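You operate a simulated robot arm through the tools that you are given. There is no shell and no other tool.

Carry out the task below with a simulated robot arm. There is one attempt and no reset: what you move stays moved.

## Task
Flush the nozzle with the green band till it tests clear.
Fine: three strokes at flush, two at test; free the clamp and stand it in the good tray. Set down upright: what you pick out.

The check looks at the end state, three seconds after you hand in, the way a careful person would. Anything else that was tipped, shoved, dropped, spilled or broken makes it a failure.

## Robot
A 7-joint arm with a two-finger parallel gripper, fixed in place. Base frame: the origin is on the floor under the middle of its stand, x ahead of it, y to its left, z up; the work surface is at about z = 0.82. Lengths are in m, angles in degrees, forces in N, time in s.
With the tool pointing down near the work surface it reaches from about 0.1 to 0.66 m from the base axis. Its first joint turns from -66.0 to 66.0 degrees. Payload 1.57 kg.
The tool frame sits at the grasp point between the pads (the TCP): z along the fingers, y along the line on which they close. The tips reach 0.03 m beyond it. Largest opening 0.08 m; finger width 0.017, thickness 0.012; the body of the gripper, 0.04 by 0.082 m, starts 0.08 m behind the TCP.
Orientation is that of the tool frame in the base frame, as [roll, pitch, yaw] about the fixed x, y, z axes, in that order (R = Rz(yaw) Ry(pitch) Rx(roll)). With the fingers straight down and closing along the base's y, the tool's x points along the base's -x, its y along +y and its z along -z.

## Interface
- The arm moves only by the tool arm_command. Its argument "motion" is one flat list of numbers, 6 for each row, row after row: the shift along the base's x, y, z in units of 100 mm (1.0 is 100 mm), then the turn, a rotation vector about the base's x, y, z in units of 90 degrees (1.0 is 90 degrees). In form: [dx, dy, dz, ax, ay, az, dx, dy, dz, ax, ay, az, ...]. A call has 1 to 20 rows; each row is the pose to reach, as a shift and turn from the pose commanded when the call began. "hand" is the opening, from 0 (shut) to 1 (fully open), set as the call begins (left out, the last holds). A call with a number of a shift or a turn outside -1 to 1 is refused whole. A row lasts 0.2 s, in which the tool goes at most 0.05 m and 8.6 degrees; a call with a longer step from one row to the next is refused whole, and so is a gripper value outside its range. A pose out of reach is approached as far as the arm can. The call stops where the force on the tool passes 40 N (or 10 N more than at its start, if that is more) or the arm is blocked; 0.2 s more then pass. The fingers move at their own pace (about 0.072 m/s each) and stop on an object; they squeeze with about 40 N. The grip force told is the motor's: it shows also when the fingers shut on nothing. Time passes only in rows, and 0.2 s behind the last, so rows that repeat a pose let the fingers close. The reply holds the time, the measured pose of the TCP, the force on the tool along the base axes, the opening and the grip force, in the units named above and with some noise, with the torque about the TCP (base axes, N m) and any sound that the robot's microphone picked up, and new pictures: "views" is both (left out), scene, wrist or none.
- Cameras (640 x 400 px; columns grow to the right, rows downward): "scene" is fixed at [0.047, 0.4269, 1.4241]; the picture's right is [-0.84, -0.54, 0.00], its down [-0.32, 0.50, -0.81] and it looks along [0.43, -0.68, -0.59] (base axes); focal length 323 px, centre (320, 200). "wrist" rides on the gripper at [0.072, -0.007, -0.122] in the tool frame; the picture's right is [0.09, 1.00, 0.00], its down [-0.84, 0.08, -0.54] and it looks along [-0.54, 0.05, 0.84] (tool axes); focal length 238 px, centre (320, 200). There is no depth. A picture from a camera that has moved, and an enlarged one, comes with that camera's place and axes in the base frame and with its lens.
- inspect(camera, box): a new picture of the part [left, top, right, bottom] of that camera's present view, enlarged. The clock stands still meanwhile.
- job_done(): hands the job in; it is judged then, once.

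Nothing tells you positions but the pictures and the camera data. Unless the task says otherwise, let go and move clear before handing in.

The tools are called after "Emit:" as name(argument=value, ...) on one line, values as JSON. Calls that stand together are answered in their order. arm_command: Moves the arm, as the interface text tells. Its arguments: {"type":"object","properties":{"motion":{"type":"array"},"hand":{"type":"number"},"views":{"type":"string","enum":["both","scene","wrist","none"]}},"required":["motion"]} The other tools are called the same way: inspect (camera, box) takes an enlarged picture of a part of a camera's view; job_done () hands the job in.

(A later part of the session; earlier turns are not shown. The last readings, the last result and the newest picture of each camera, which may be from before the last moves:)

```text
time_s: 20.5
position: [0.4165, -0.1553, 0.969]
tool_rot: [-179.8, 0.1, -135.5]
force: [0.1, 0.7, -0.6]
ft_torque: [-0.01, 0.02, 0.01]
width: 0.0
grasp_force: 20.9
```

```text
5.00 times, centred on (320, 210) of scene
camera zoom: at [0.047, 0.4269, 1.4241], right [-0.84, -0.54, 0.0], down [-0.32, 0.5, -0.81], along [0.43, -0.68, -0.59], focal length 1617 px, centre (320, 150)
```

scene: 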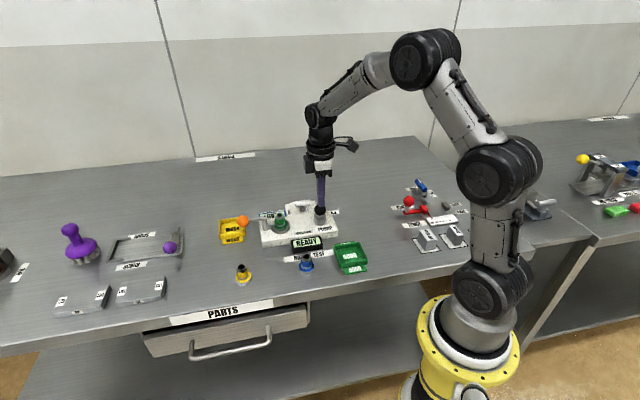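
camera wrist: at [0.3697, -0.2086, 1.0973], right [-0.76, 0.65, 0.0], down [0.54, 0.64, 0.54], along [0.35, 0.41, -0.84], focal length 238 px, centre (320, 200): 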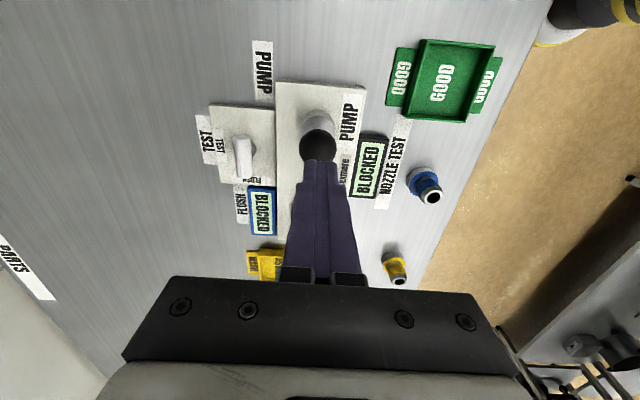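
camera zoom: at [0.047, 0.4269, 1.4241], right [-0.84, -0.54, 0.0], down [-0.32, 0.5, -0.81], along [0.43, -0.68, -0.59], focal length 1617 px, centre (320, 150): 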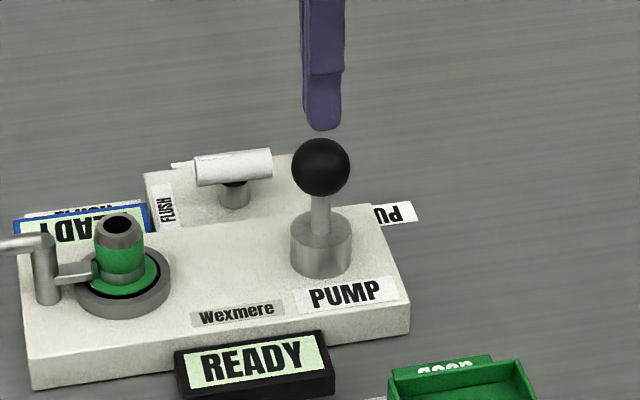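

The plunger is back at the top after two flush strokes, with READY still showing. Now the third.

Emit:
arm_command(motion=[0, 0, -0.1, 0, 0, 0, 0, 0, -0.2, 0, 0, 0, 0, 0, -0.28, 0, 0, 0, 0, 0, -0.34, 0, 0, 0, 0, 0, -0.38, 0, 0, 0, 0, 0, -0.385, 0, 0, 0], views="none")

Emit:
inspect(camera="scene", box=[270, 170, 370, 250])

Emit:
arm_command(motion=[0, 0, 0.1, 0, 0, 0, 0, 0, 0.2, 0, 0, 0, 0, 0, 0.3, 0, 0, 0, 0, 0, 0.435, 0, 0, 0, 0, 0, 0.435, 0, 0, 0], views="wrist")

Emit:
inspect(camera="scene", box=[270, 170, 370, 250])

```text
time_s: 21.9
position: [0.417, -0.1555, 0.9321]
tool_rot: [-179.7, 0.1, -135.6]
force: [-2.4, 3.1, 12.9]
ft_torque: [0.11, 0.05, -0.01]
width: 0.0002
grasp_force: 21.9
```

```text
5.00 times, centred on (320, 210) of scene
camera zoom: at [0.0468, 0.4271, 1.424], right [-0.84, -0.54, 0.0], down [-0.32, 0.5, -0.81], along [0.43, -0.68, -0.59], focal length 1617 px, centre (320, 150)
```

zoom: 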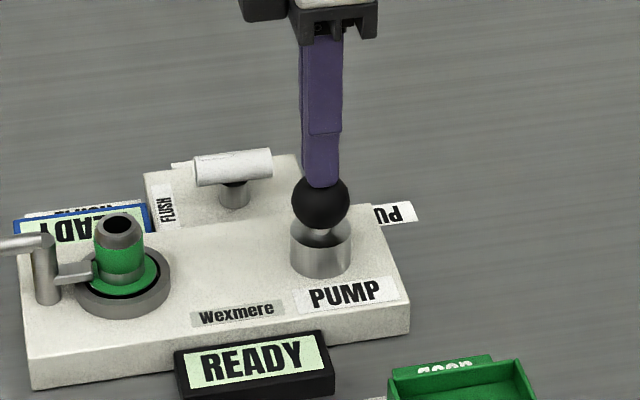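

```text
time_s: 23.1
position: [0.4165, -0.155, 0.9747]
tool_rot: [-179.8, 0.1, -135.6]
force: [-0.1, -0.3, 0.4]
ft_torque: [0.04, 0.0, 0.0]
width: 0.0
grasp_force: 21.6
camera wrist: at [0.3695, -0.2099, 1.0949], right [-0.76, 0.65, 0.0], down [0.54, 0.64, 0.54], along [0.35, 0.41, -0.84], focal length 238 px, centre (320, 200)
```

wrist: 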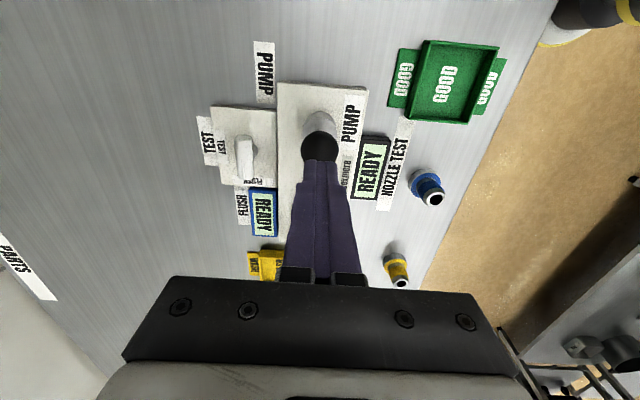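

```text
5.00 times, centred on (320, 210) of scene
camera zoom: at [0.047, 0.4269, 1.4241], right [-0.84, -0.54, 0.0], down [-0.32, 0.5, -0.81], along [0.43, -0.68, -0.59], focal length 1617 px, centre (320, 150)
```

zoom: 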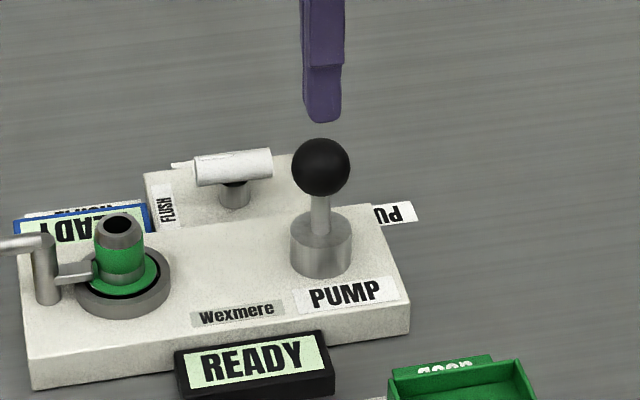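

Three flush strokes are done. Next I'll turn the selector back to TEST, starting by moving above it with the fingers partly open along the current bar orientation.

Emit:
arm_command(motion=[0.26, -0.1, 0.03, 0, 0, 0, 0.53, -0.2, 0.03, 0, 0, 0, 0.793, -0.307, 0.0, 0, 0, 0, 0.793, -0.307, 0, 0, 0, 0, 0.793, -0.307, 0, 0, 0, 0], hand=0.43, views="wrist")

Emit:
inspect(camera="wrist", box=[220, 80, 420, 260])

```text
time_s: 24.3
position: [0.4962, -0.1854, 0.9733]
tool_rot: [-179.8, 0.0, -135.5]
force: [-0.7, -0.4, -0.8]
ft_torque: [0.02, -0.01, 0.02]
width: 0.0345
grasp_force: 0.1
camera wrist: at [0.4502, -0.2399, 1.0952], right [-0.76, 0.65, 0.0], down [0.54, 0.64, 0.54], along [0.35, 0.41, -0.84], focal length 238 px, centre (320, 200)
```

wrist: 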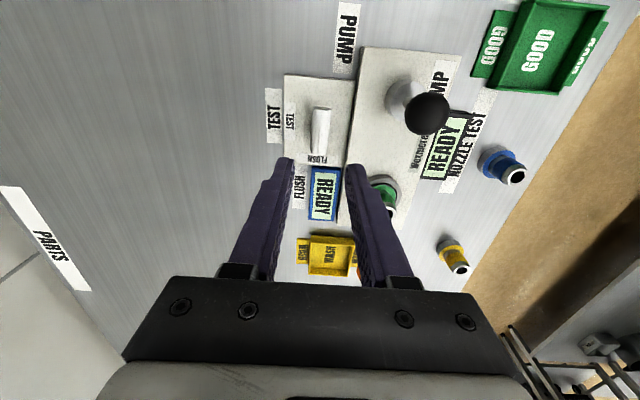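

```text
2.22 times, centred on (320, 170) of wrist
camera zoom: at [0.4502, -0.2399, 1.0952], right [-0.76, 0.65, 0.0], down [0.54, 0.64, 0.54], along [0.35, 0.41, -0.84], focal length 530 px, centre (320, 267)
```

zoom: 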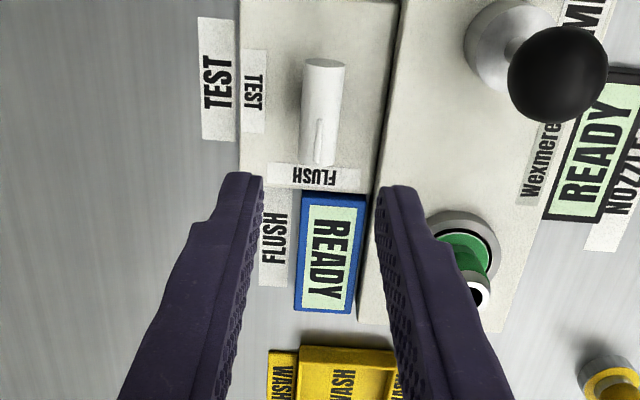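

The bar is centred between the fingers. I'll descend to grip height and check before closing.

Emit:
arm_command(motion=[-0.005, -0.005, -0.3, 0, 0, 0, -0.005, -0.005, -0.6, 0, 0, 0, -0.005, -0.005, -0.8, 0, 0, 0, -0.005, -0.005, -0.97, 0, 0, 0, -0.005, -0.005, -0.97, 0, 0, 0], views="wrist")

Emit:
inspect(camera="wrist", box=[220, 80, 420, 260])

```text
time_s: 25.5
position: [0.495, -0.1853, 0.8752]
tool_rot: [-179.8, 0.1, -135.5]
force: [-0.1, -0.4, 0.0]
ft_torque: [-0.01, 0.0, -0.01]
width: 0.0344
grasp_force: 0.1
camera wrist: at [0.4482, -0.2399, 0.9973], right [-0.76, 0.65, 0.0], down [0.54, 0.64, 0.54], along [0.35, 0.41, -0.84], focal length 238 px, centre (320, 200)
```

wrist: 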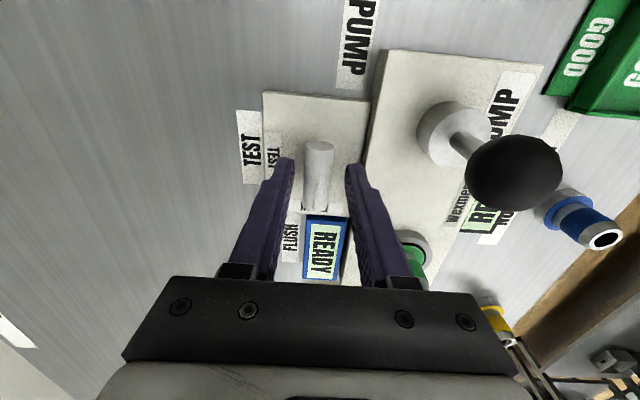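

```text
2.22 times, centred on (320, 170) of wrist
camera zoom: at [0.4482, -0.2399, 0.9973], right [-0.76, 0.65, 0.0], down [0.54, 0.64, 0.54], along [0.35, 0.41, -0.84], focal length 530 px, centre (320, 267)
```

zoom: 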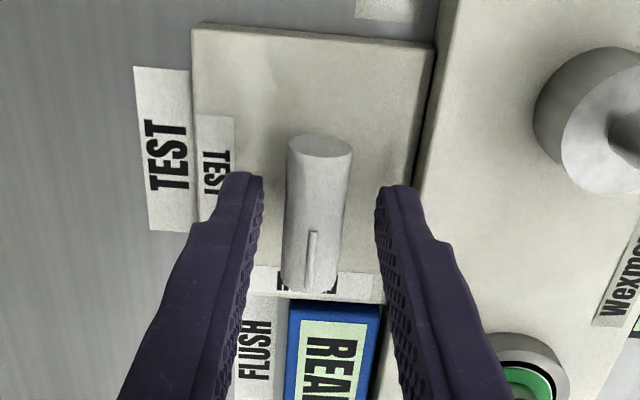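

The fingers straddle the bar cleanly. I'll close and turn it back towards TEST, in two halves.

Emit:
arm_command(motion=[0, 0, 0, 0, 0, 0, 0, 0, 0, 0, 0, 0, 0, 0, 0, 0, 0, 0], hand=0, views="none")

Emit:
arm_command(motion=[0, 0, 0, 0, 0, -0.08, 0, 0, 0, 0, 0, -0.16, 0, 0, 0, 0, 0, -0.24, 0, 0, 0, 0, 0, -0.32, 0, 0, 0, 0, 0, -0.4, 0, 0, 0, 0, 0, -0.48], views="none")

```text
time_s: 26.3
position: [0.4962, -0.1864, 0.8758]
tool_rot: [-179.6, 0.1, -135.5]
force: [10.9, -12.5, -8.9]
ft_torque: [-0.09, -0.35, -0.01]
width: 0.0181
grasp_force: 32.5
```

```text
time_s: 27.7
position: [0.496, -0.1874, 0.877]
tool_rot: [-179.8, 0.1, -178.8]
force: [8.7, 2.7, -5.7]
ft_torque: [0.05, -0.77, 0.02]
width: 0.0178
grasp_force: 32.2
```

It is turning smoothly with low forces. I'll finish the turn to TEST.

Emit:
arm_command(motion=[0, 0, 0, 0, 0, -0.08, 0, 0, 0, 0, 0, -0.16, 0, 0, 0, 0, 0, -0.24, 0, 0, 0, 0, 0, -0.32, 0, 0, 0, 0, 0, -0.4, 0, 0, 0, 0, 0, -0.48, 0, 0, 0, 0, 0, -0.52, 0, 0, 0, 0, 0, -0.52], views="wrist")

Emit:
inspect(camera="wrist", box=[220, 80, 420, 260])

```text
time_s: 29.5
position: [0.4971, -0.1851, 0.8768]
tool_rot: [-179.8, 0.0, 134.3]
force: [13.1, 15.9, -6.3]
ft_torque: [0.18, -0.54, 0.52]
width: 0.0179
grasp_force: 33.0
camera wrist: at [0.4417, -0.1379, 0.9978], right [0.65, 0.76, 0.0], down [0.64, -0.54, 0.54], along [0.41, -0.35, -0.84], focal length 238 px, centre (320, 200)
```

wrist: 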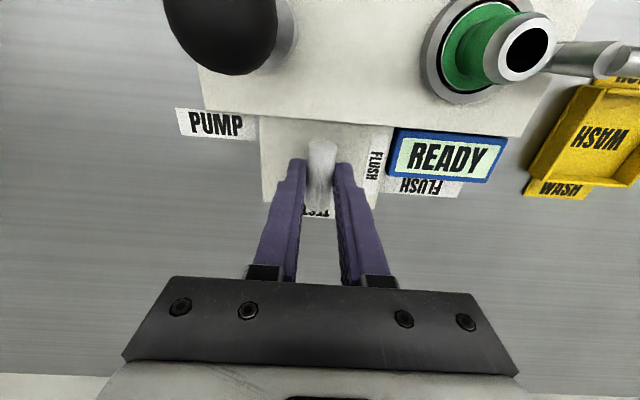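

```text
2.22 times, centred on (320, 170) of wrist
camera zoom: at [0.4417, -0.1379, 0.9978], right [0.65, 0.76, 0.0], down [0.64, -0.54, 0.54], along [0.41, -0.35, -0.84], focal length 530 px, centre (320, 267)
```

zoom: 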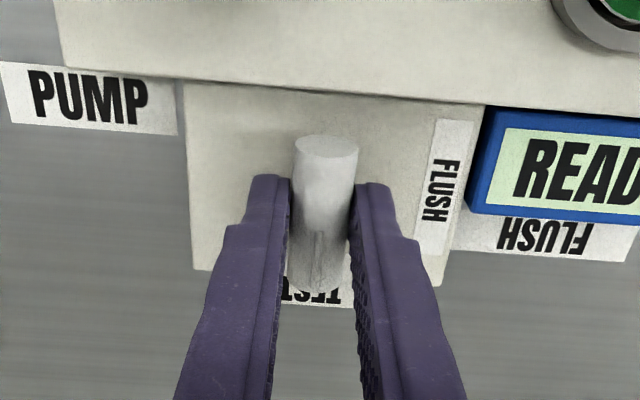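

The pointer is back on TEST against its stop. I'll release, lift and confirm.

Emit:
arm_command(motion=[0, 0, 0, 0, 0, 0, 0, 0, 0, 0, 0, 0], hand=0.4, views="none")

Emit:
arm_command(motion=[0, 0, 0.2, 0, 0, 0, 0, 0, 0.5, 0, 0, 0, 0, 0, 0.8, 0, 0, 0, 0, 0, 0.98, 0, 0, 0, 0, 0, 0.98, 0, 0, 0], views="wrist")

Emit:
inspect(camera="scene", box=[250, 180, 370, 270])

Emit:
inspect(camera="wrist", box=[220, 40, 480, 240])

```text
time_s: 30.1
position: [0.495, -0.187, 0.8761]
tool_rot: [-179.7, 0.1, 134.4]
force: [0.3, 0.3, -0.4]
ft_torque: [0.02, -0.01, -0.02]
width: 0.0319
grasp_force: 0.1
```

```text
time_s: 31.3
position: [0.4944, -0.1859, 0.9752]
tool_rot: [-179.8, 0.2, 134.4]
force: [0.0, -0.8, -0.2]
ft_torque: [-0.01, -0.02, -0.02]
width: 0.0321
grasp_force: 0.2
camera wrist: at [0.4397, -0.1384, 1.0972], right [0.65, 0.76, 0.0], down [0.64, -0.54, 0.54], along [0.41, -0.35, -0.84], focal length 238 px, centre (320, 200)
```

wrist: 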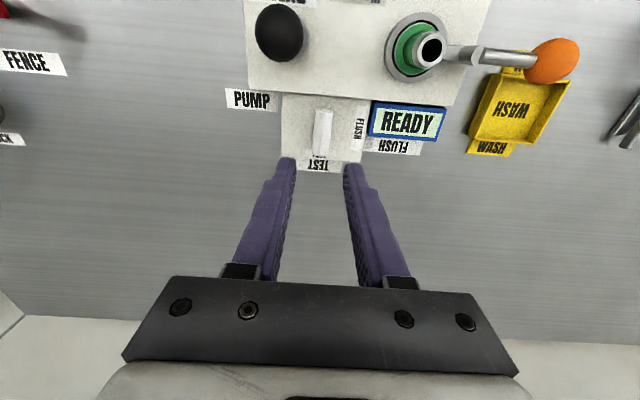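

```text
4.44 times, centred on (310, 225) of scene
camera zoom: at [0.047, 0.4269, 1.4241], right [-0.84, -0.54, 0.0], down [-0.32, 0.5, -0.81], along [0.43, -0.68, -0.59], focal length 1437 px, centre (364, 89)
```

zoom: 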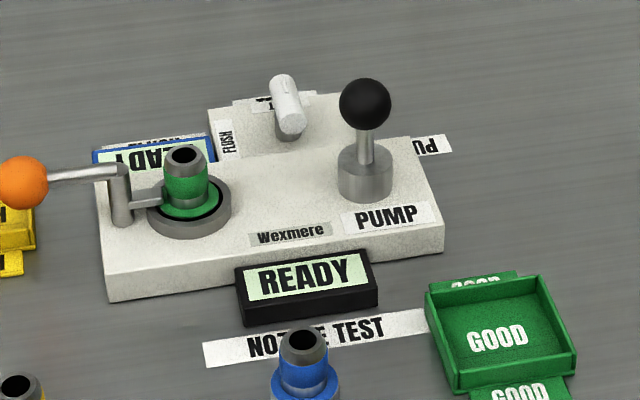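

```text
2.00 times, centred on (350, 140) of wrist
camera zoom: at [0.4397, -0.1384, 1.0972], right [0.65, 0.76, 0.0], down [0.64, -0.54, 0.54], along [0.41, -0.35, -0.84], focal length 477 px, centre (260, 320)
```

zoom: 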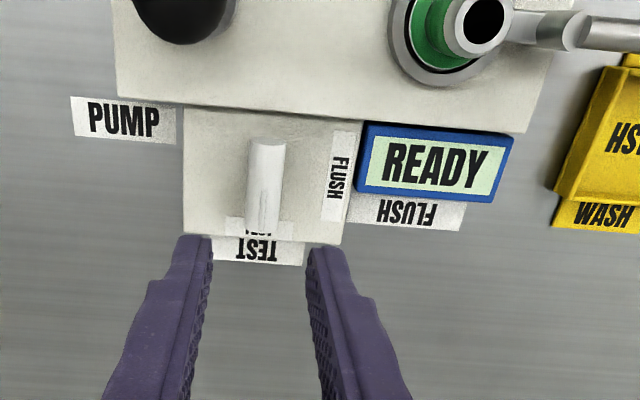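

The selector is at TEST. I'll go back over the pump ball with the fingers shut.

Emit:
arm_command(motion=[-0.26, 0.1, 0.03, 0, 0, 0, -0.53, 0.2, 0.03, 0, 0, 0, -0.788, 0.312, 0.0, 0, 0, 0, -0.788, 0.312, 0, 0, 0, 0, -0.788, 0.312, 0, 0, 0, 0], hand=0, views="none")

Emit:
inspect(camera="scene", box=[270, 150, 370, 230])

Emit:
inspect(camera="wrist", box=[220, 80, 420, 260])

```text
time_s: 32.5
position: [0.4168, -0.1543, 0.9737]
tool_rot: [-179.7, 0.0, 134.5]
force: [-0.6, -0.5, 0.5]
ft_torque: [0.01, 0.0, 0.04]
width: 0.0
grasp_force: 21.2
```

```text
5.00 times, centred on (320, 190) of scene
camera zoom: at [0.047, 0.4269, 1.4241], right [-0.84, -0.54, 0.0], down [-0.32, 0.5, -0.81], along [0.43, -0.68, -0.59], focal length 1617 px, centre (320, 250)
```

zoom: 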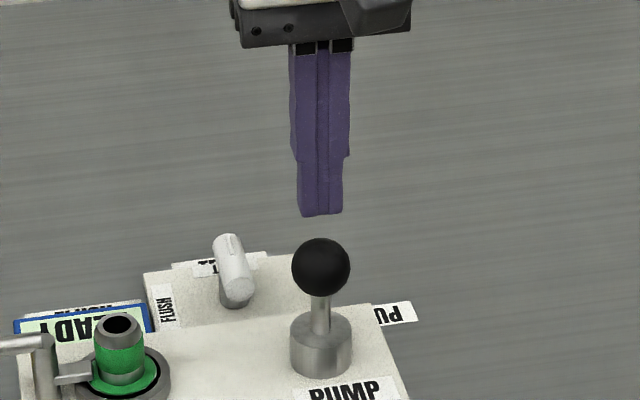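

```text
2.22 times, centred on (320, 170) of wrist
camera zoom: at [0.3622, -0.1068, 1.0963], right [0.65, 0.76, 0.0], down [0.64, -0.54, 0.54], along [0.41, -0.35, -0.84], focal length 530 px, centre (320, 267)
```

zoom: 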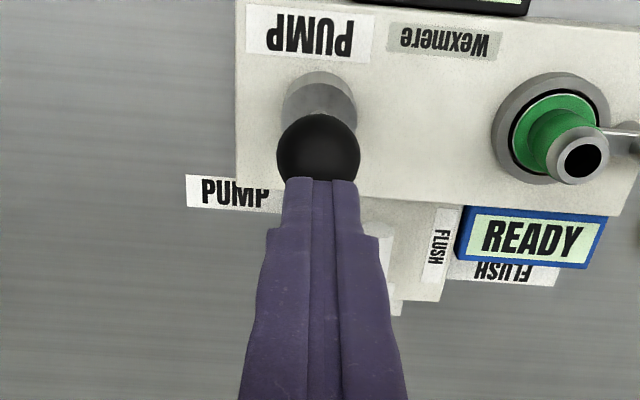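

The fingers are aligned over the ball again. Test stroke one: down to the stop, check, then back up.

Emit:
arm_command(motion=[0, 0, -0.15, 0, 0, 0, 0, 0, -0.25, 0, 0, 0, 0, 0, -0.34, 0, 0, 0, 0, 0, -0.4, 0, 0, 0, 0, 0, -0.44, 0, 0, 0, 0, 0, -0.445, 0, 0, 0], views="none")

Emit:
inspect(camera="scene", box=[270, 170, 370, 250])

```text
time_s: 33.9
position: [0.4171, -0.1547, 0.9313]
tool_rot: [-179.9, 0.2, 134.5]
force: [-2.1, 3.4, 18.1]
ft_torque: [0.07, 0.07, -0.03]
width: 0.0
grasp_force: 21.1
```

```text
5.00 times, centred on (320, 210) of scene
camera zoom: at [0.0467, 0.4271, 1.424], right [-0.84, -0.54, 0.0], down [-0.32, 0.5, -0.81], along [0.43, -0.68, -0.59], focal length 1617 px, centre (320, 150)
```

zoom: 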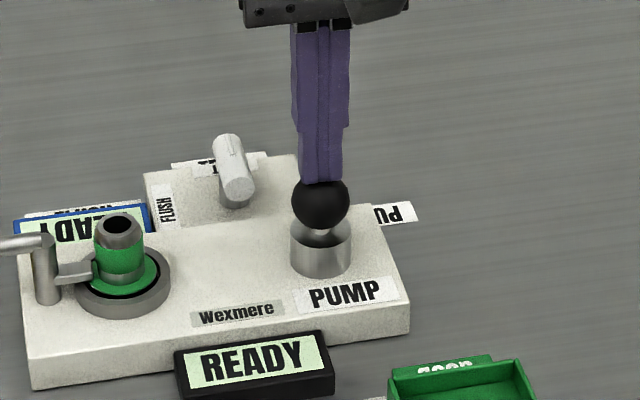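

Test stroke one has reached the stop and the display still says READY. I'll lift so it returns.

Emit:
arm_command(motion=[0, 0, 0.1, 0, 0, 0, 0, 0, 0.2, 0, 0, 0, 0, 0, 0.3, 0, 0, 0, 0, 0, 0.4, 0, 0, 0, 0, 0, 0.4, 0, 0, 0], views="none")

Emit:
inspect(camera="scene", box=[270, 170, 370, 250])

```text
time_s: 35.1
position: [0.4158, -0.1565, 0.9714]
tool_rot: [-179.8, 0.2, 134.5]
force: [0.4, 0.2, -0.1]
ft_torque: [-0.02, 0.03, -0.05]
width: 0.0
grasp_force: 21.2
```

```text
5.00 times, centred on (320, 210) of scene
camera zoom: at [0.047, 0.4269, 1.4241], right [-0.84, -0.54, 0.0], down [-0.32, 0.5, -0.81], along [0.43, -0.68, -0.59], focal length 1617 px, centre (320, 150)
```

zoom: 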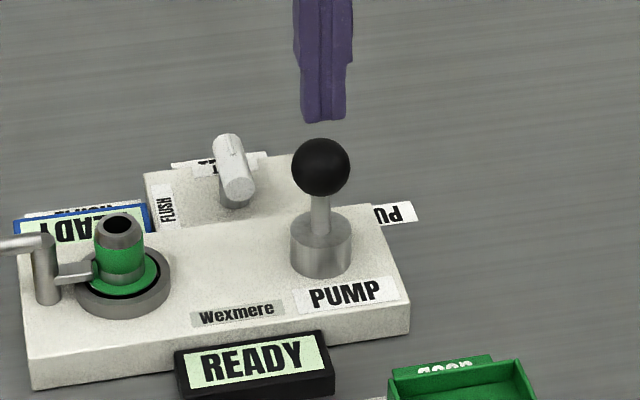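

The plunger has returned after the first test stroke. Now the second test stroke.

Emit:
arm_command(motion=[0, 0, -0.1, 0, 0, 0, 0, 0, -0.2, 0, 0, 0, 0, 0, -0.3, 0, 0, 0, 0, 0, -0.36, 0, 0, 0, 0, 0, -0.395, 0, 0, 0, 0, 0, -0.4, 0, 0, 0], views="none")

Emit:
inspect(camera="scene", box=[270, 170, 370, 250])

Emit:
arm_command(motion=[0, 0, 0.1, 0, 0, 0, 0, 0, 0.2, 0, 0, 0, 0, 0, 0.3, 0, 0, 0, 0, 0, 0.45, 0, 0, 0, 0, 0, 0.45, 0, 0, 0], views="none")

Emit:
inspect(camera="scene", box=[270, 170, 370, 250])

```text
time_s: 36.5
position: [0.4166, -0.1552, 0.9313]
tool_rot: [-179.8, 0.2, 134.5]
force: [-5.5, 3.7, 17.3]
ft_torque: [0.11, 0.17, -0.03]
width: 0.0001
grasp_force: 20.9
```

```text
5.00 times, centred on (320, 210) of scene
camera zoom: at [0.0466, 0.4271, 1.424], right [-0.84, -0.54, 0.0], down [-0.32, 0.5, -0.81], along [0.43, -0.68, -0.59], focal length 1617 px, centre (320, 150)
```

zoom: 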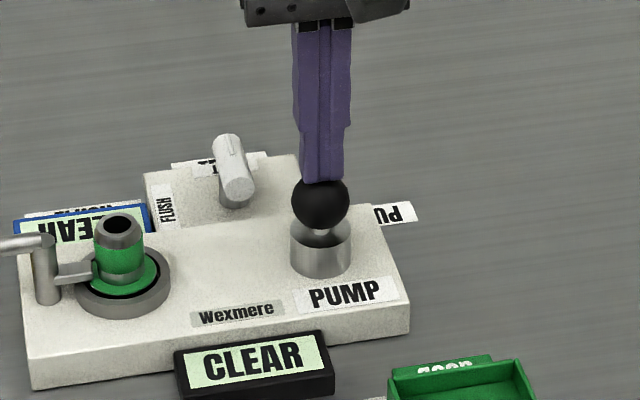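

```text
time_s: 37.7
position: [0.4151, -0.1559, 0.9747]
tool_rot: [-179.9, 0.1, 134.5]
force: [0.0, 0.3, 0.7]
ft_torque: [0.0, -0.05, 0.01]
width: 0.0
grasp_force: 21.2
```

```text
5.00 times, centred on (320, 210) of scene
camera zoom: at [0.047, 0.4269, 1.4241], right [-0.84, -0.54, 0.0], down [-0.32, 0.5, -0.81], along [0.43, -0.68, -0.59], focal length 1617 px, centre (320, 150)
```

zoom: 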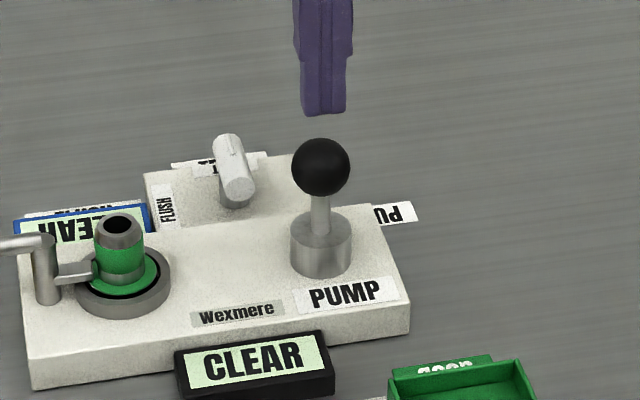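

The display reads CLEAR, so the flush and test are done. Next is the clamp; I'll move over for a close look at its pivot and lever first.

Emit:
arm_command(motion=[0.25, 0.2, 0.05, 0, 0, 0, 0.5, 0.4, 0.1, 0, 0, 0, 0.75, 0.6, 0.1, 0, 0, 0, 1.0, 0.8, 0.1, 0, 0, 0, 1.0, 0.8, 0.1, 0, 0, 0], hand=0.5, views="wrist")

Emit:
inspect(camera="wrist", box=[260, 20, 460, 180])

Emit:
inspect(camera="scene", box=[220, 190, 300, 250])

```text
time_s: 38.9
position: [0.5171, -0.0757, 0.9841]
tool_rot: [-179.7, 0.0, 134.5]
force: [0.2, 0.1, -0.6]
ft_torque: [-0.01, -0.04, -0.02]
width: 0.0399
grasp_force: 0.0
camera wrist: at [0.4628, -0.028, 1.1062], right [0.65, 0.76, 0.0], down [0.64, -0.54, 0.54], along [0.41, -0.35, -0.84], focal length 238 px, centre (320, 200)
```

wrist: 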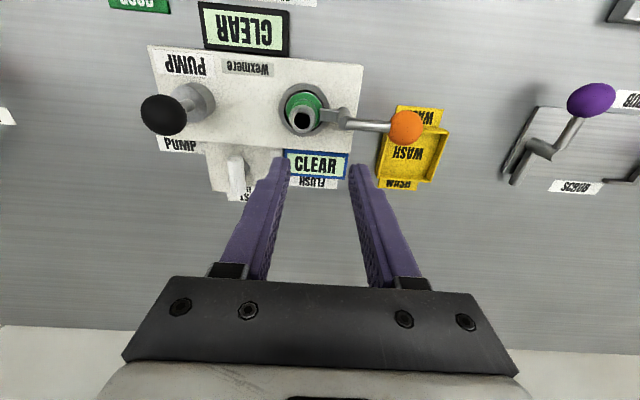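

```text
2.50 times, centred on (360, 100) of wrist
camera zoom: at [0.4628, -0.028, 1.1062], right [0.65, 0.76, 0.0], down [0.64, -0.54, 0.54], along [0.41, -0.35, -0.84], focal length 596 px, centre (220, 450)
```

zoom: 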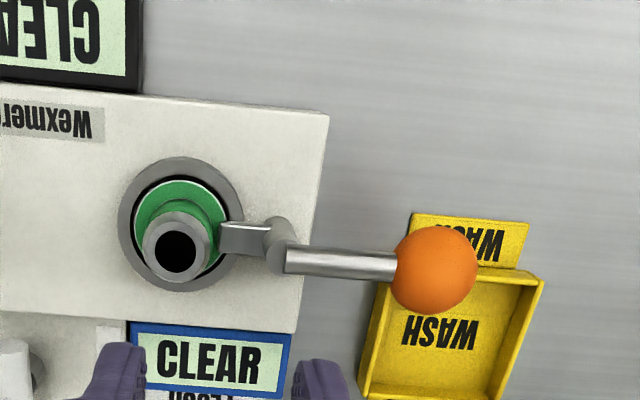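

```text
6.67 times, centred on (260, 220) of scene
camera zoom: at [0.047, 0.427, 1.4241], right [-0.84, -0.54, 0.0], down [-0.32, 0.5, -0.81], along [0.43, -0.68, -0.59], focal length 2156 px, centre (720, 67)
```

zoom: 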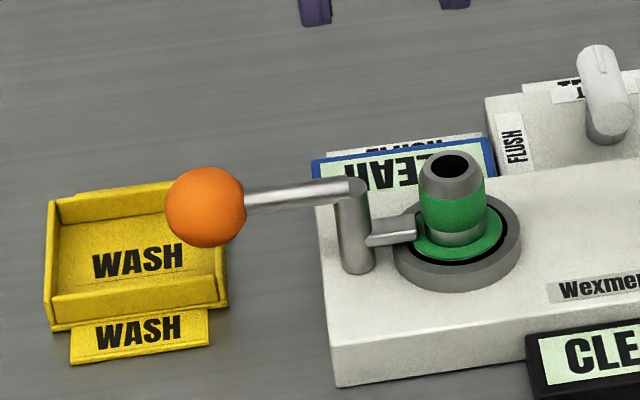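

The clamp is a vertical post near (0.5235, -0.049) with a tongue over the nozzle flange and a handle out to the orange ball at (0.5625, -0.009), so it should swing about the vertical. I'll turn the gripper to close across the handle and go above the ball.

Emit:
arm_command(motion=[0.04, 0.06, 0, 0, 0, -0.09, 0.08, 0.12, 0, 0, 0, -0.18, 0.12, 0.18, 0, 0, 0, -0.27, 0.16, 0.24, 0, 0, 0, -0.36, 0.2, 0.3, 0, 0, 0, -0.45, 0.24, 0.36, 0, 0, 0, -0.54, 0.28, 0.42, 0, 0, 0, -0.63, 0.32, 0.48, 0, 0, 0, -0.72, 0.36, 0.54, 0, 0, 0, -0.81, 0.4, 0.6, 0, 0, 0, -0.9, 0.463, 0.673, 0, 0, 0, -0.99, 0.463, 0.673, 0, 0, 0, -0.99], hand=0.75, views="both")

Emit:
inspect(camera="wrist", box=[220, 60, 460, 260])

Emit:
inspect(camera="scene", box=[190, 150, 310, 250])

```text
time_s: 41.5
position: [0.5625, -0.0068, 0.9846]
tool_rot: [-179.8, 0.1, 45.3]
force: [0.6, 0.0, 0.1]
ft_torque: [0.01, 0.01, -0.01]
width: 0.0598
grasp_force: 0.1
camera wrist: at [0.6088, 0.048, 1.1066], right [0.77, -0.64, 0.0], down [-0.53, -0.65, 0.54], along [-0.35, -0.42, -0.84], focal length 238 px, centre (320, 200)
```

scene: 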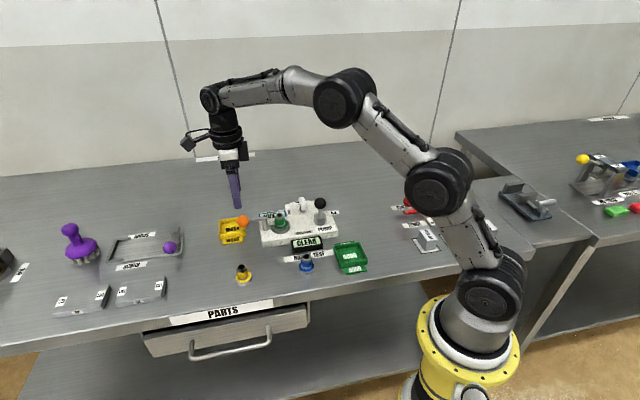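
wrist: 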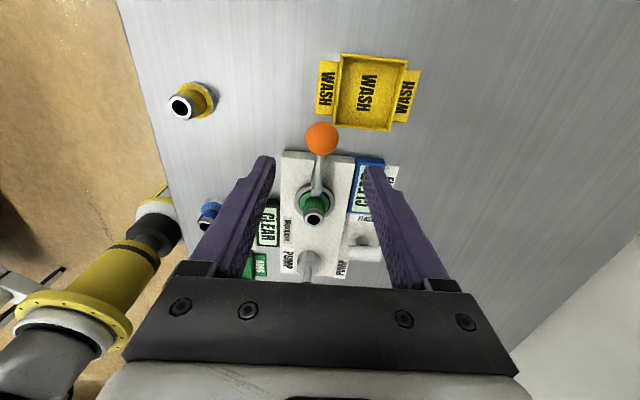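

```text
2.00 times, centred on (340, 160) of wrist
camera zoom: at [0.6088, 0.048, 1.1066], right [0.77, -0.64, 0.0], down [-0.53, -0.65, 0.54], along [-0.35, -0.42, -0.84], focal length 477 px, centre (280, 280)
```

zoom: 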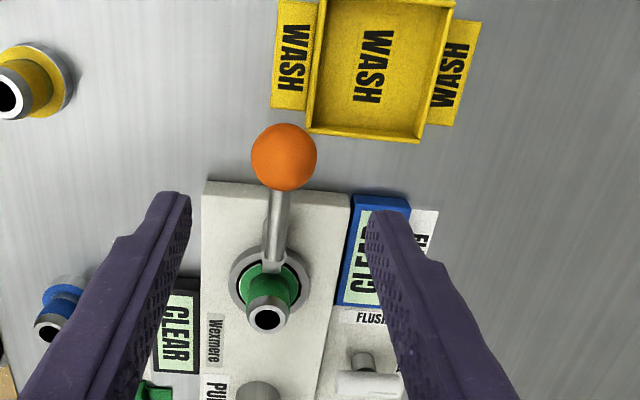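

```text
4.00 times, centred on (250, 200) of scene
camera zoom: at [0.047, 0.4269, 1.4241], right [-0.84, -0.54, 0.0], down [-0.32, 0.5, -0.81], along [0.43, -0.68, -0.59], focal length 1293 px, centre (600, 200)
```

zoom: 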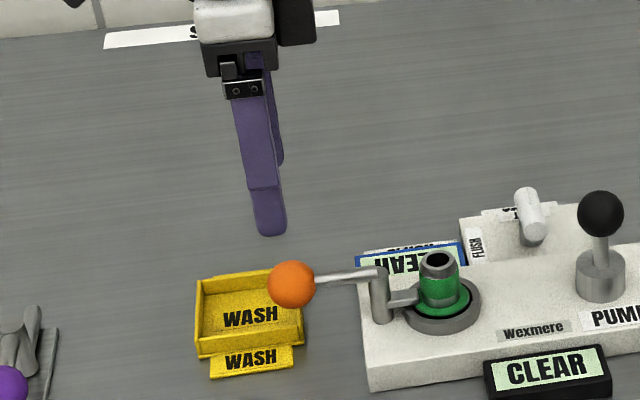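

The fingers straddle the orange ball. I'll descend to put the pads on it, keeping the tips about 20 mm above the WASH tray rim.

Emit:
arm_command(motion=[0, -0.01, -0.3, 0, 0, 0, 0, -0.01, -0.6, 0, 0, 0, 0, -0.01, -0.8, 0, 0, 0, 0, -0.01, -0.94, 0, 0, 0, 0, -0.01, -0.94, 0, 0, 0], views="none")

Emit:
inspect(camera="wrist", box=[220, 60, 460, 260])

Emit:
inspect(camera="scene", box=[190, 170, 310, 260])

```text
time_s: 42.7
position: [0.5612, -0.0093, 0.8901]
tool_rot: [-179.6, 0.1, 45.4]
force: [0.1, 0.0, 0.2]
ft_torque: [-0.02, -0.02, 0.01]
width: 0.0602
grasp_force: 0.1
```

```text
2.00 times, centred on (340, 160) of wrist
camera zoom: at [0.6082, 0.047, 1.012], right [0.77, -0.63, 0.0], down [-0.53, -0.65, 0.54], along [-0.35, -0.42, -0.84], focal length 477 px, centre (280, 280)
```

zoom: 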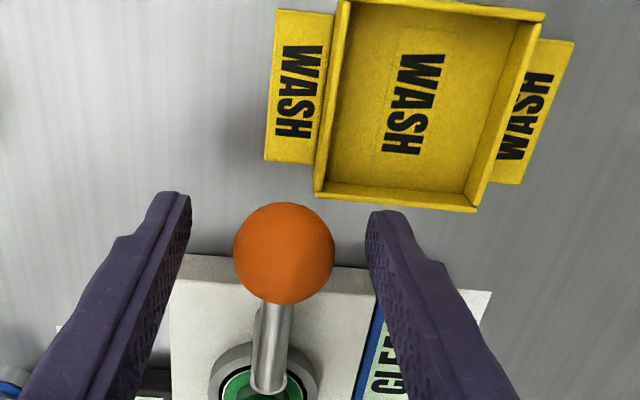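

```text
4.44 times, centred on (250, 215) of scene
camera zoom: at [0.047, 0.4269, 1.4241], right [-0.84, -0.54, 0.0], down [-0.32, 0.5, -0.81], along [0.43, -0.68, -0.59], focal length 1437 px, centre (631, 133)
```

zoom: 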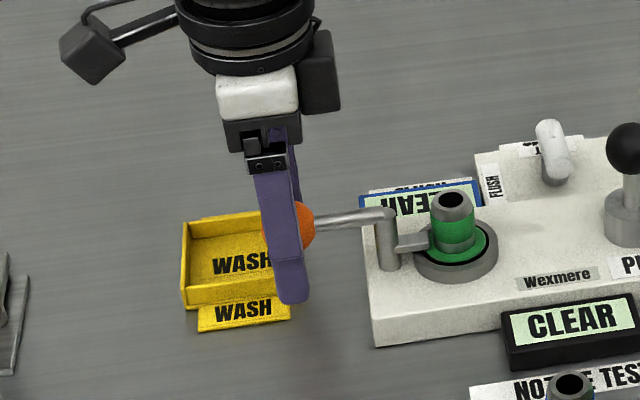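

The ball is between the pads. I'll close on it and read the forces.

Emit:
arm_command(motion=[0, 0, 0, 0, 0, 0, 0, 0, 0, 0, 0, 0, 0, 0, 0, 0, 0, 0], hand=0, views="none")

Emit:
inspect(camera="wrist", box=[220, 60, 460, 260])

```text
time_s: 43.5
position: [0.5626, -0.0092, 0.8918]
tool_rot: [-179.8, 0.1, 45.5]
force: [2.0, 0.4, -1.7]
ft_torque: [0.13, -0.11, 0.02]
width: 0.0315
grasp_force: 40.1
```

```text
2.00 times, centred on (340, 160) of wrist
camera zoom: at [0.6083, 0.0471, 1.0122], right [0.77, -0.63, 0.0], down [-0.53, -0.65, 0.54], along [-0.35, -0.42, -0.84], focal length 477 px, centre (280, 280)
```

zoom: 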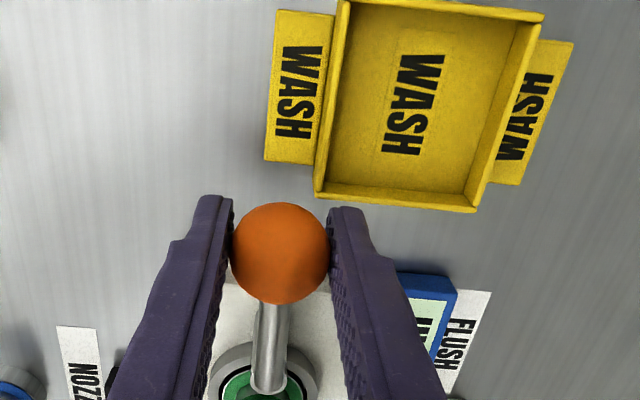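

The ball is held at 31.5 mm with almost no side load. I'll try a small 8° swing anticlockwise (handle towards the front) around the post and watch the force.

Emit:
arm_command(motion=[-0.0285, 0.0262, 0, 0, 0, 0.0444, -0.0588, 0.0504, 0, 0, 0, 0.0889], views="none")

Emit:
inspect(camera="wrist", box=[220, 60, 460, 260])

```text
time_s: 44.1
position: [0.5553, -0.0046, 0.8908]
tool_rot: [-179.6, 0.2, 53.3]
force: [-2.5, 1.1, -0.2]
ft_torque: [0.35, -0.06, -0.15]
width: 0.0313
grasp_force: 39.8
```

```text
2.00 times, centred on (340, 160) of wrist
camera zoom: at [0.5943, 0.058, 1.0122], right [0.85, -0.52, -0.01], down [-0.43, -0.72, 0.54], along [-0.29, -0.46, -0.84], focal length 477 px, centre (280, 280)
```

zoom: 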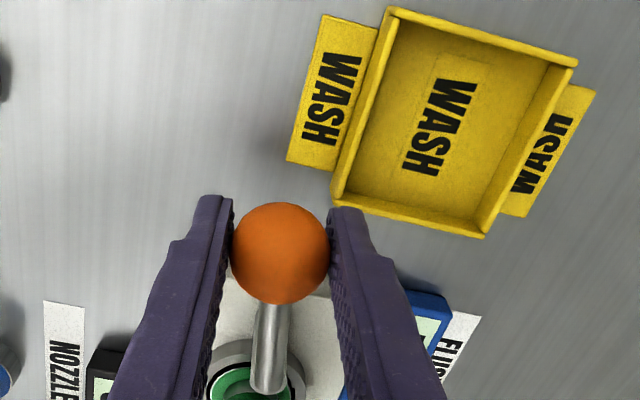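

The handle swings freely that way (under 3 N). I'll continue another 40° around the same arc.

Emit:
arm_command(motion=[-0.0652, 0.0417, 0, 0, 0, 0.0889, -0.1356, 0.074, 0, 0, 0, 0.1778, -0.2098, 0.0961, 0, 0, 0, 0.2667, -0.2864, 0.1077, 0, 0, 0, 0.3556, -0.3638, 0.1085, 0, 0, 0, 0.4444], views="wrist")

Emit:
inspect(camera="scene", box=[190, 170, 310, 260])

```text
time_s: 45.3
position: [0.52, 0.0062, 0.8904]
tool_rot: [-179.7, 0.1, 93.5]
force: [-7.0, -2.3, 4.0]
ft_torque: [-0.09, 0.05, -0.44]
width: 0.0314
grasp_force: 39.9
camera wrist: at [0.5096, 0.0788, 1.0121], right [0.99, 0.15, 0.0], down [0.13, -0.83, 0.54], along [0.08, -0.54, -0.84], focal length 238 px, centre (320, 200)
```

wrist: 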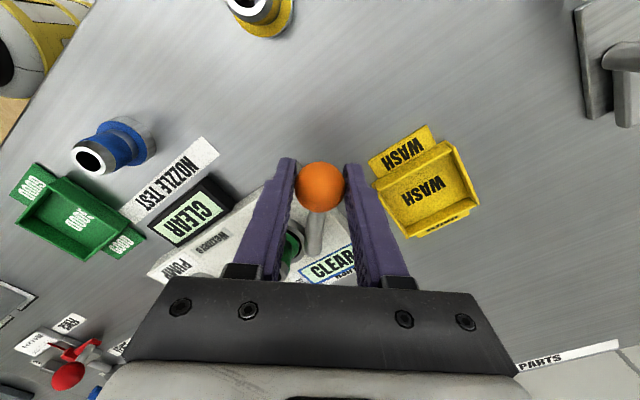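

```text
4.44 times, centred on (250, 215) of scene
camera zoom: at [0.0467, 0.4269, 1.4241], right [-0.84, -0.54, 0.0], down [-0.32, 0.5, -0.81], along [0.43, -0.68, -0.59], focal length 1437 px, centre (631, 133)
```

zoom: 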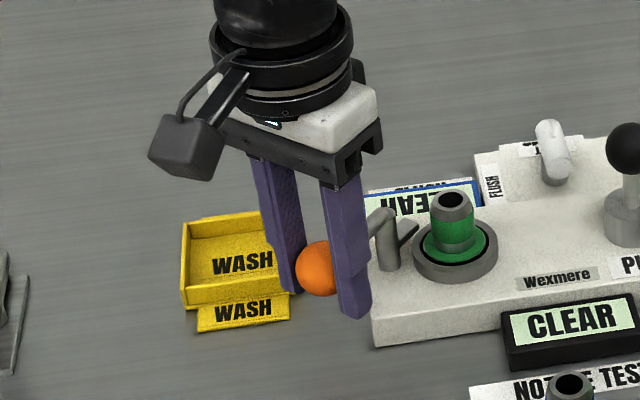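

The tongue has come off the nozzle flange. I'll keep swinging to roughly 85° so it is well out of the way.

Emit:
arm_command(motion=[-0.0768, -0.0099, 0, 0, 0, 0.0889, -0.1515, -0.0305, 0, 0, 0, 0.1778, -0.2225, -0.0613, 0, 0, 0, 0.2667, -0.2886, -0.1016, 0, 0, 0, 0.3556, -0.3341, -0.1377, 0, 0, 0, 0.4222], views="wrist")

Emit:
inspect(camera="scene", box=[190, 170, 310, 260])

```text
time_s: 46.5
position: [0.487, -0.0066, 0.8913]
tool_rot: [-179.8, 0.0, 131.6]
force: [-6.1, 5.6, -0.9]
ft_torque: [0.13, 0.24, -0.09]
width: 0.0311
grasp_force: 40.0
camera wrist: at [0.4343, 0.0434, 1.0122], right [0.68, 0.73, 0.0], down [0.61, -0.57, 0.54], along [0.39, -0.37, -0.84], focal length 238 px, centre (320, 200)
```

wrist: 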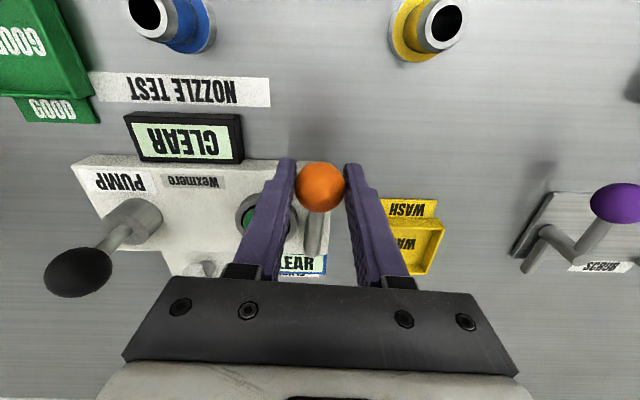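

```text
4.44 times, centred on (250, 215) of scene
camera zoom: at [0.0469, 0.4271, 1.424], right [-0.84, -0.54, 0.0], down [-0.32, 0.5, -0.81], along [0.43, -0.68, -0.59], focal length 1437 px, centre (631, 133)
```

zoom: 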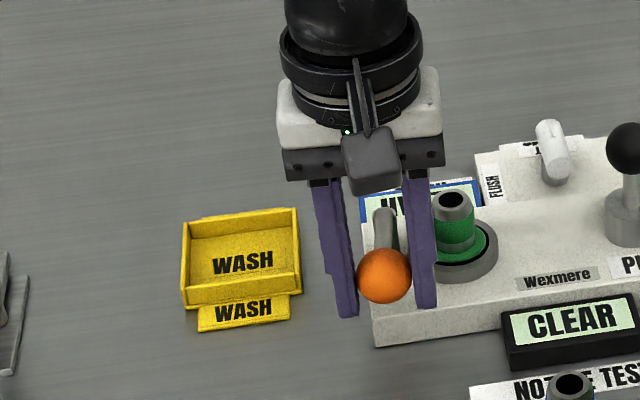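

The clamp handle is at about 86° and the nozzle is free. I'll release the ball and lift straight up.

Emit:
arm_command(motion=[0, 0, 0, 0, 0, 0, 0, 0, 0, 0, 0, 0], hand=0.6, views="none")

Emit:
arm_command(motion=[0, 0, 0.2, 0, 0, 0, 0, 0, 0.5, 0, 0, 0, 0, 0, 0.8, 0, 0, 0, 0, 0, 0.95, 0, 0, 0, 0, 0, 0.95, 0, 0, 0], views="wrist")

Emit:
inspect(camera="scene", box=[220, 180, 340, 270])

Emit:
inspect(camera="wrist", box=[180, 40, 420, 240])

```text
time_s: 47.1
position: [0.4875, -0.0086, 0.8912]
tool_rot: [-179.7, 0.1, 131.4]
force: [1.1, 0.5, 0.8]
ft_torque: [-0.01, -0.01, 0.02]
width: 0.0481
grasp_force: 0.0
```

```text
time_s: 48.3
position: [0.487, -0.006, 0.9868]
tool_rot: [-179.8, 0.2, 131.4]
force: [0.4, 0.0, 0.3]
ft_torque: [-0.01, 0.0, -0.03]
width: 0.0479
grasp_force: 0.1
camera wrist: at [0.4354, 0.0437, 1.108], right [0.69, 0.73, 0.0], down [0.61, -0.57, 0.54], along [0.39, -0.37, -0.84], focal length 238 px, centre (320, 200)
```

wrist: 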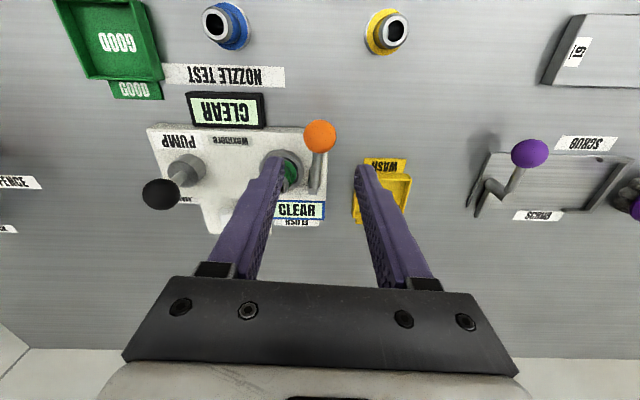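

```text
4.44 times, centred on (280, 225) of scene
camera zoom: at [0.047, 0.4269, 1.4241], right [-0.84, -0.54, 0.0], down [-0.32, 0.5, -0.81], along [0.43, -0.68, -0.59], focal length 1437 px, centre (498, 89)
```

zoom: 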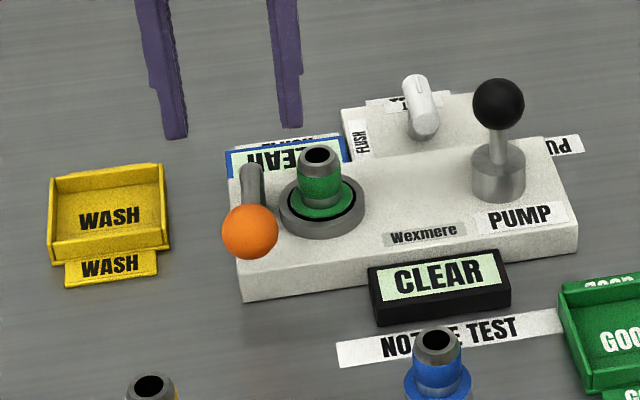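

```text
2.00 times, centred on (300, 140) of wrist
camera zoom: at [0.4354, 0.0437, 1.108], right [0.69, 0.73, 0.0], down [0.61, -0.57, 0.54], along [0.39, -0.37, -0.84], focal length 477 px, centre (360, 320)
```

zoom: 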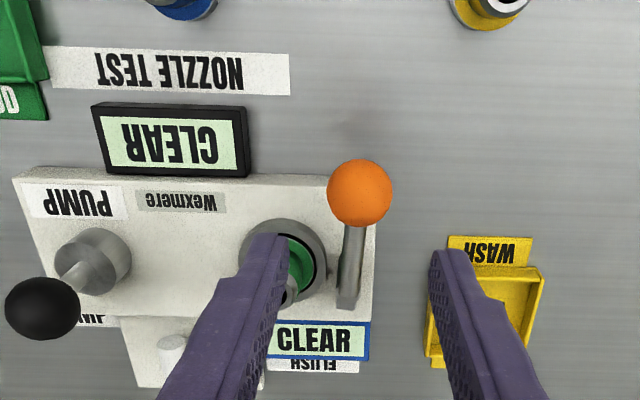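

The clamp stays open and the nozzle stands free in its seat. I'll turn the gripper to close across the plate, clear of the post and handle, and centre it above the nozzle.

Emit:
arm_command(motion=[0.007, -0.063, 0, 0, 0, -0.088, 0.014, -0.126, 0, 0, 0, -0.176, 0.021, -0.189, 0, 0, 0, -0.264, 0.028, -0.252, 0, 0, 0, -0.352, 0.035, -0.315, 0, 0, 0, -0.44, 0.042, -0.378, 0, 0, 0, -0.528, 0.049, -0.441, 0, 0, 0, -0.616, 0.056, -0.504, 0, 0, 0, -0.704, 0.063, -0.567, 0, 0, 0, -0.792, 0.07, -0.63, 0, 0, 0, -0.88, 0.077, -0.69, 0, 0, 0, -0.966, 0.077, -0.69, 0, 0, 0, -0.966], hand=0.7, views="both")

Emit:
inspect(camera="wrist", box=[220, 60, 460, 260])

Emit:
inspect(camera="scene", box=[220, 170, 340, 260])

```text
time_s: 50.9
position: [0.4945, -0.0763, 0.9858]
tool_rot: [-179.7, 0.2, 44.2]
force: [-0.2, -0.2, -0.8]
ft_torque: [0.02, 0.01, 0.01]
width: 0.056
grasp_force: 0.1
camera wrist: at [0.5423, -0.0207, 1.1077], right [0.76, -0.65, 0.0], down [-0.54, -0.64, 0.54], along [-0.35, -0.41, -0.84], focal length 238 px, centre (320, 200)
```

scene: 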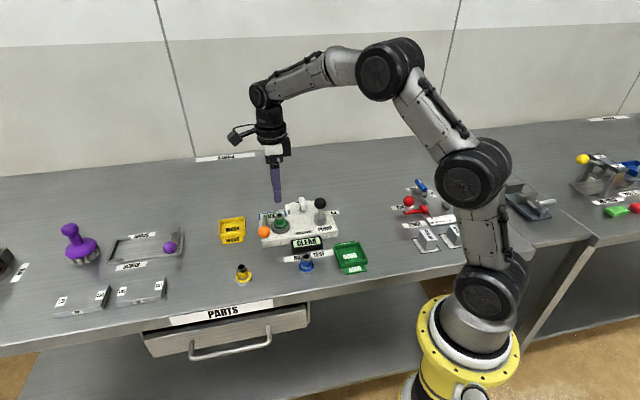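
wrist: 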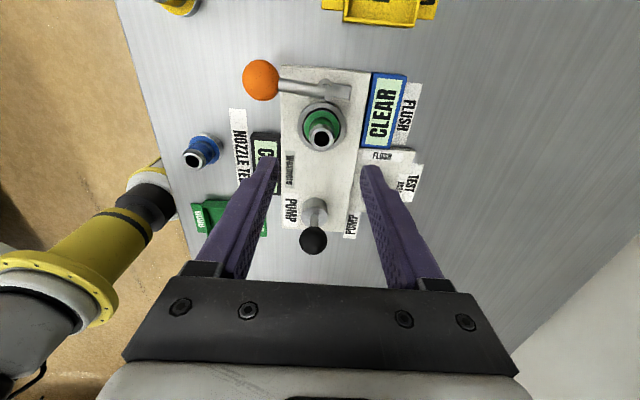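

```text
2.00 times, centred on (340, 160) of wrist
camera zoom: at [0.5423, -0.0207, 1.1077], right [0.76, -0.65, 0.0], down [-0.54, -0.64, 0.54], along [-0.35, -0.41, -0.84], focal length 477 px, centre (280, 280)
```

zoom: 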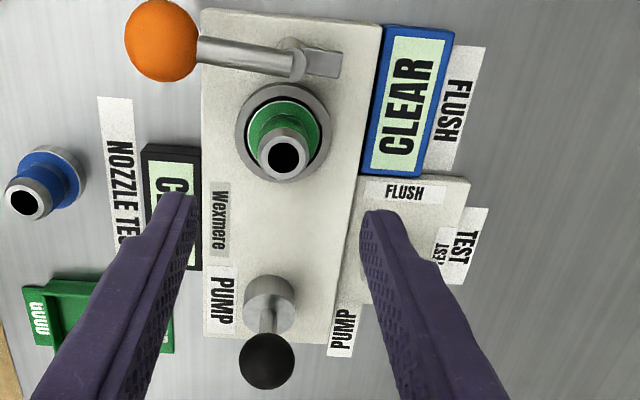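

```text
4.44 times, centred on (280, 215) of scene
camera zoom: at [0.047, 0.4269, 1.4241], right [-0.84, -0.54, 0.0], down [-0.32, 0.5, -0.81], along [0.43, -0.68, -0.59], focal length 1437 px, centre (498, 133)
```

zoom: 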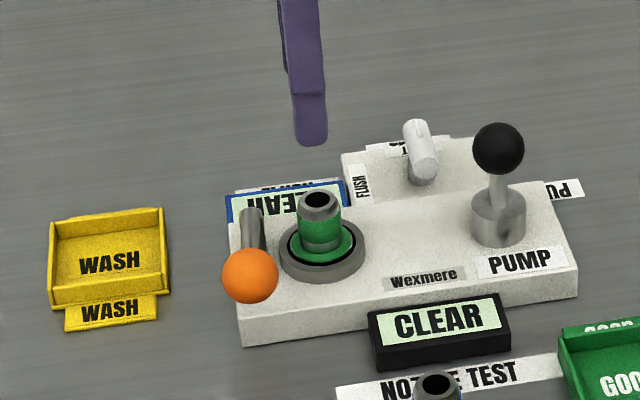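

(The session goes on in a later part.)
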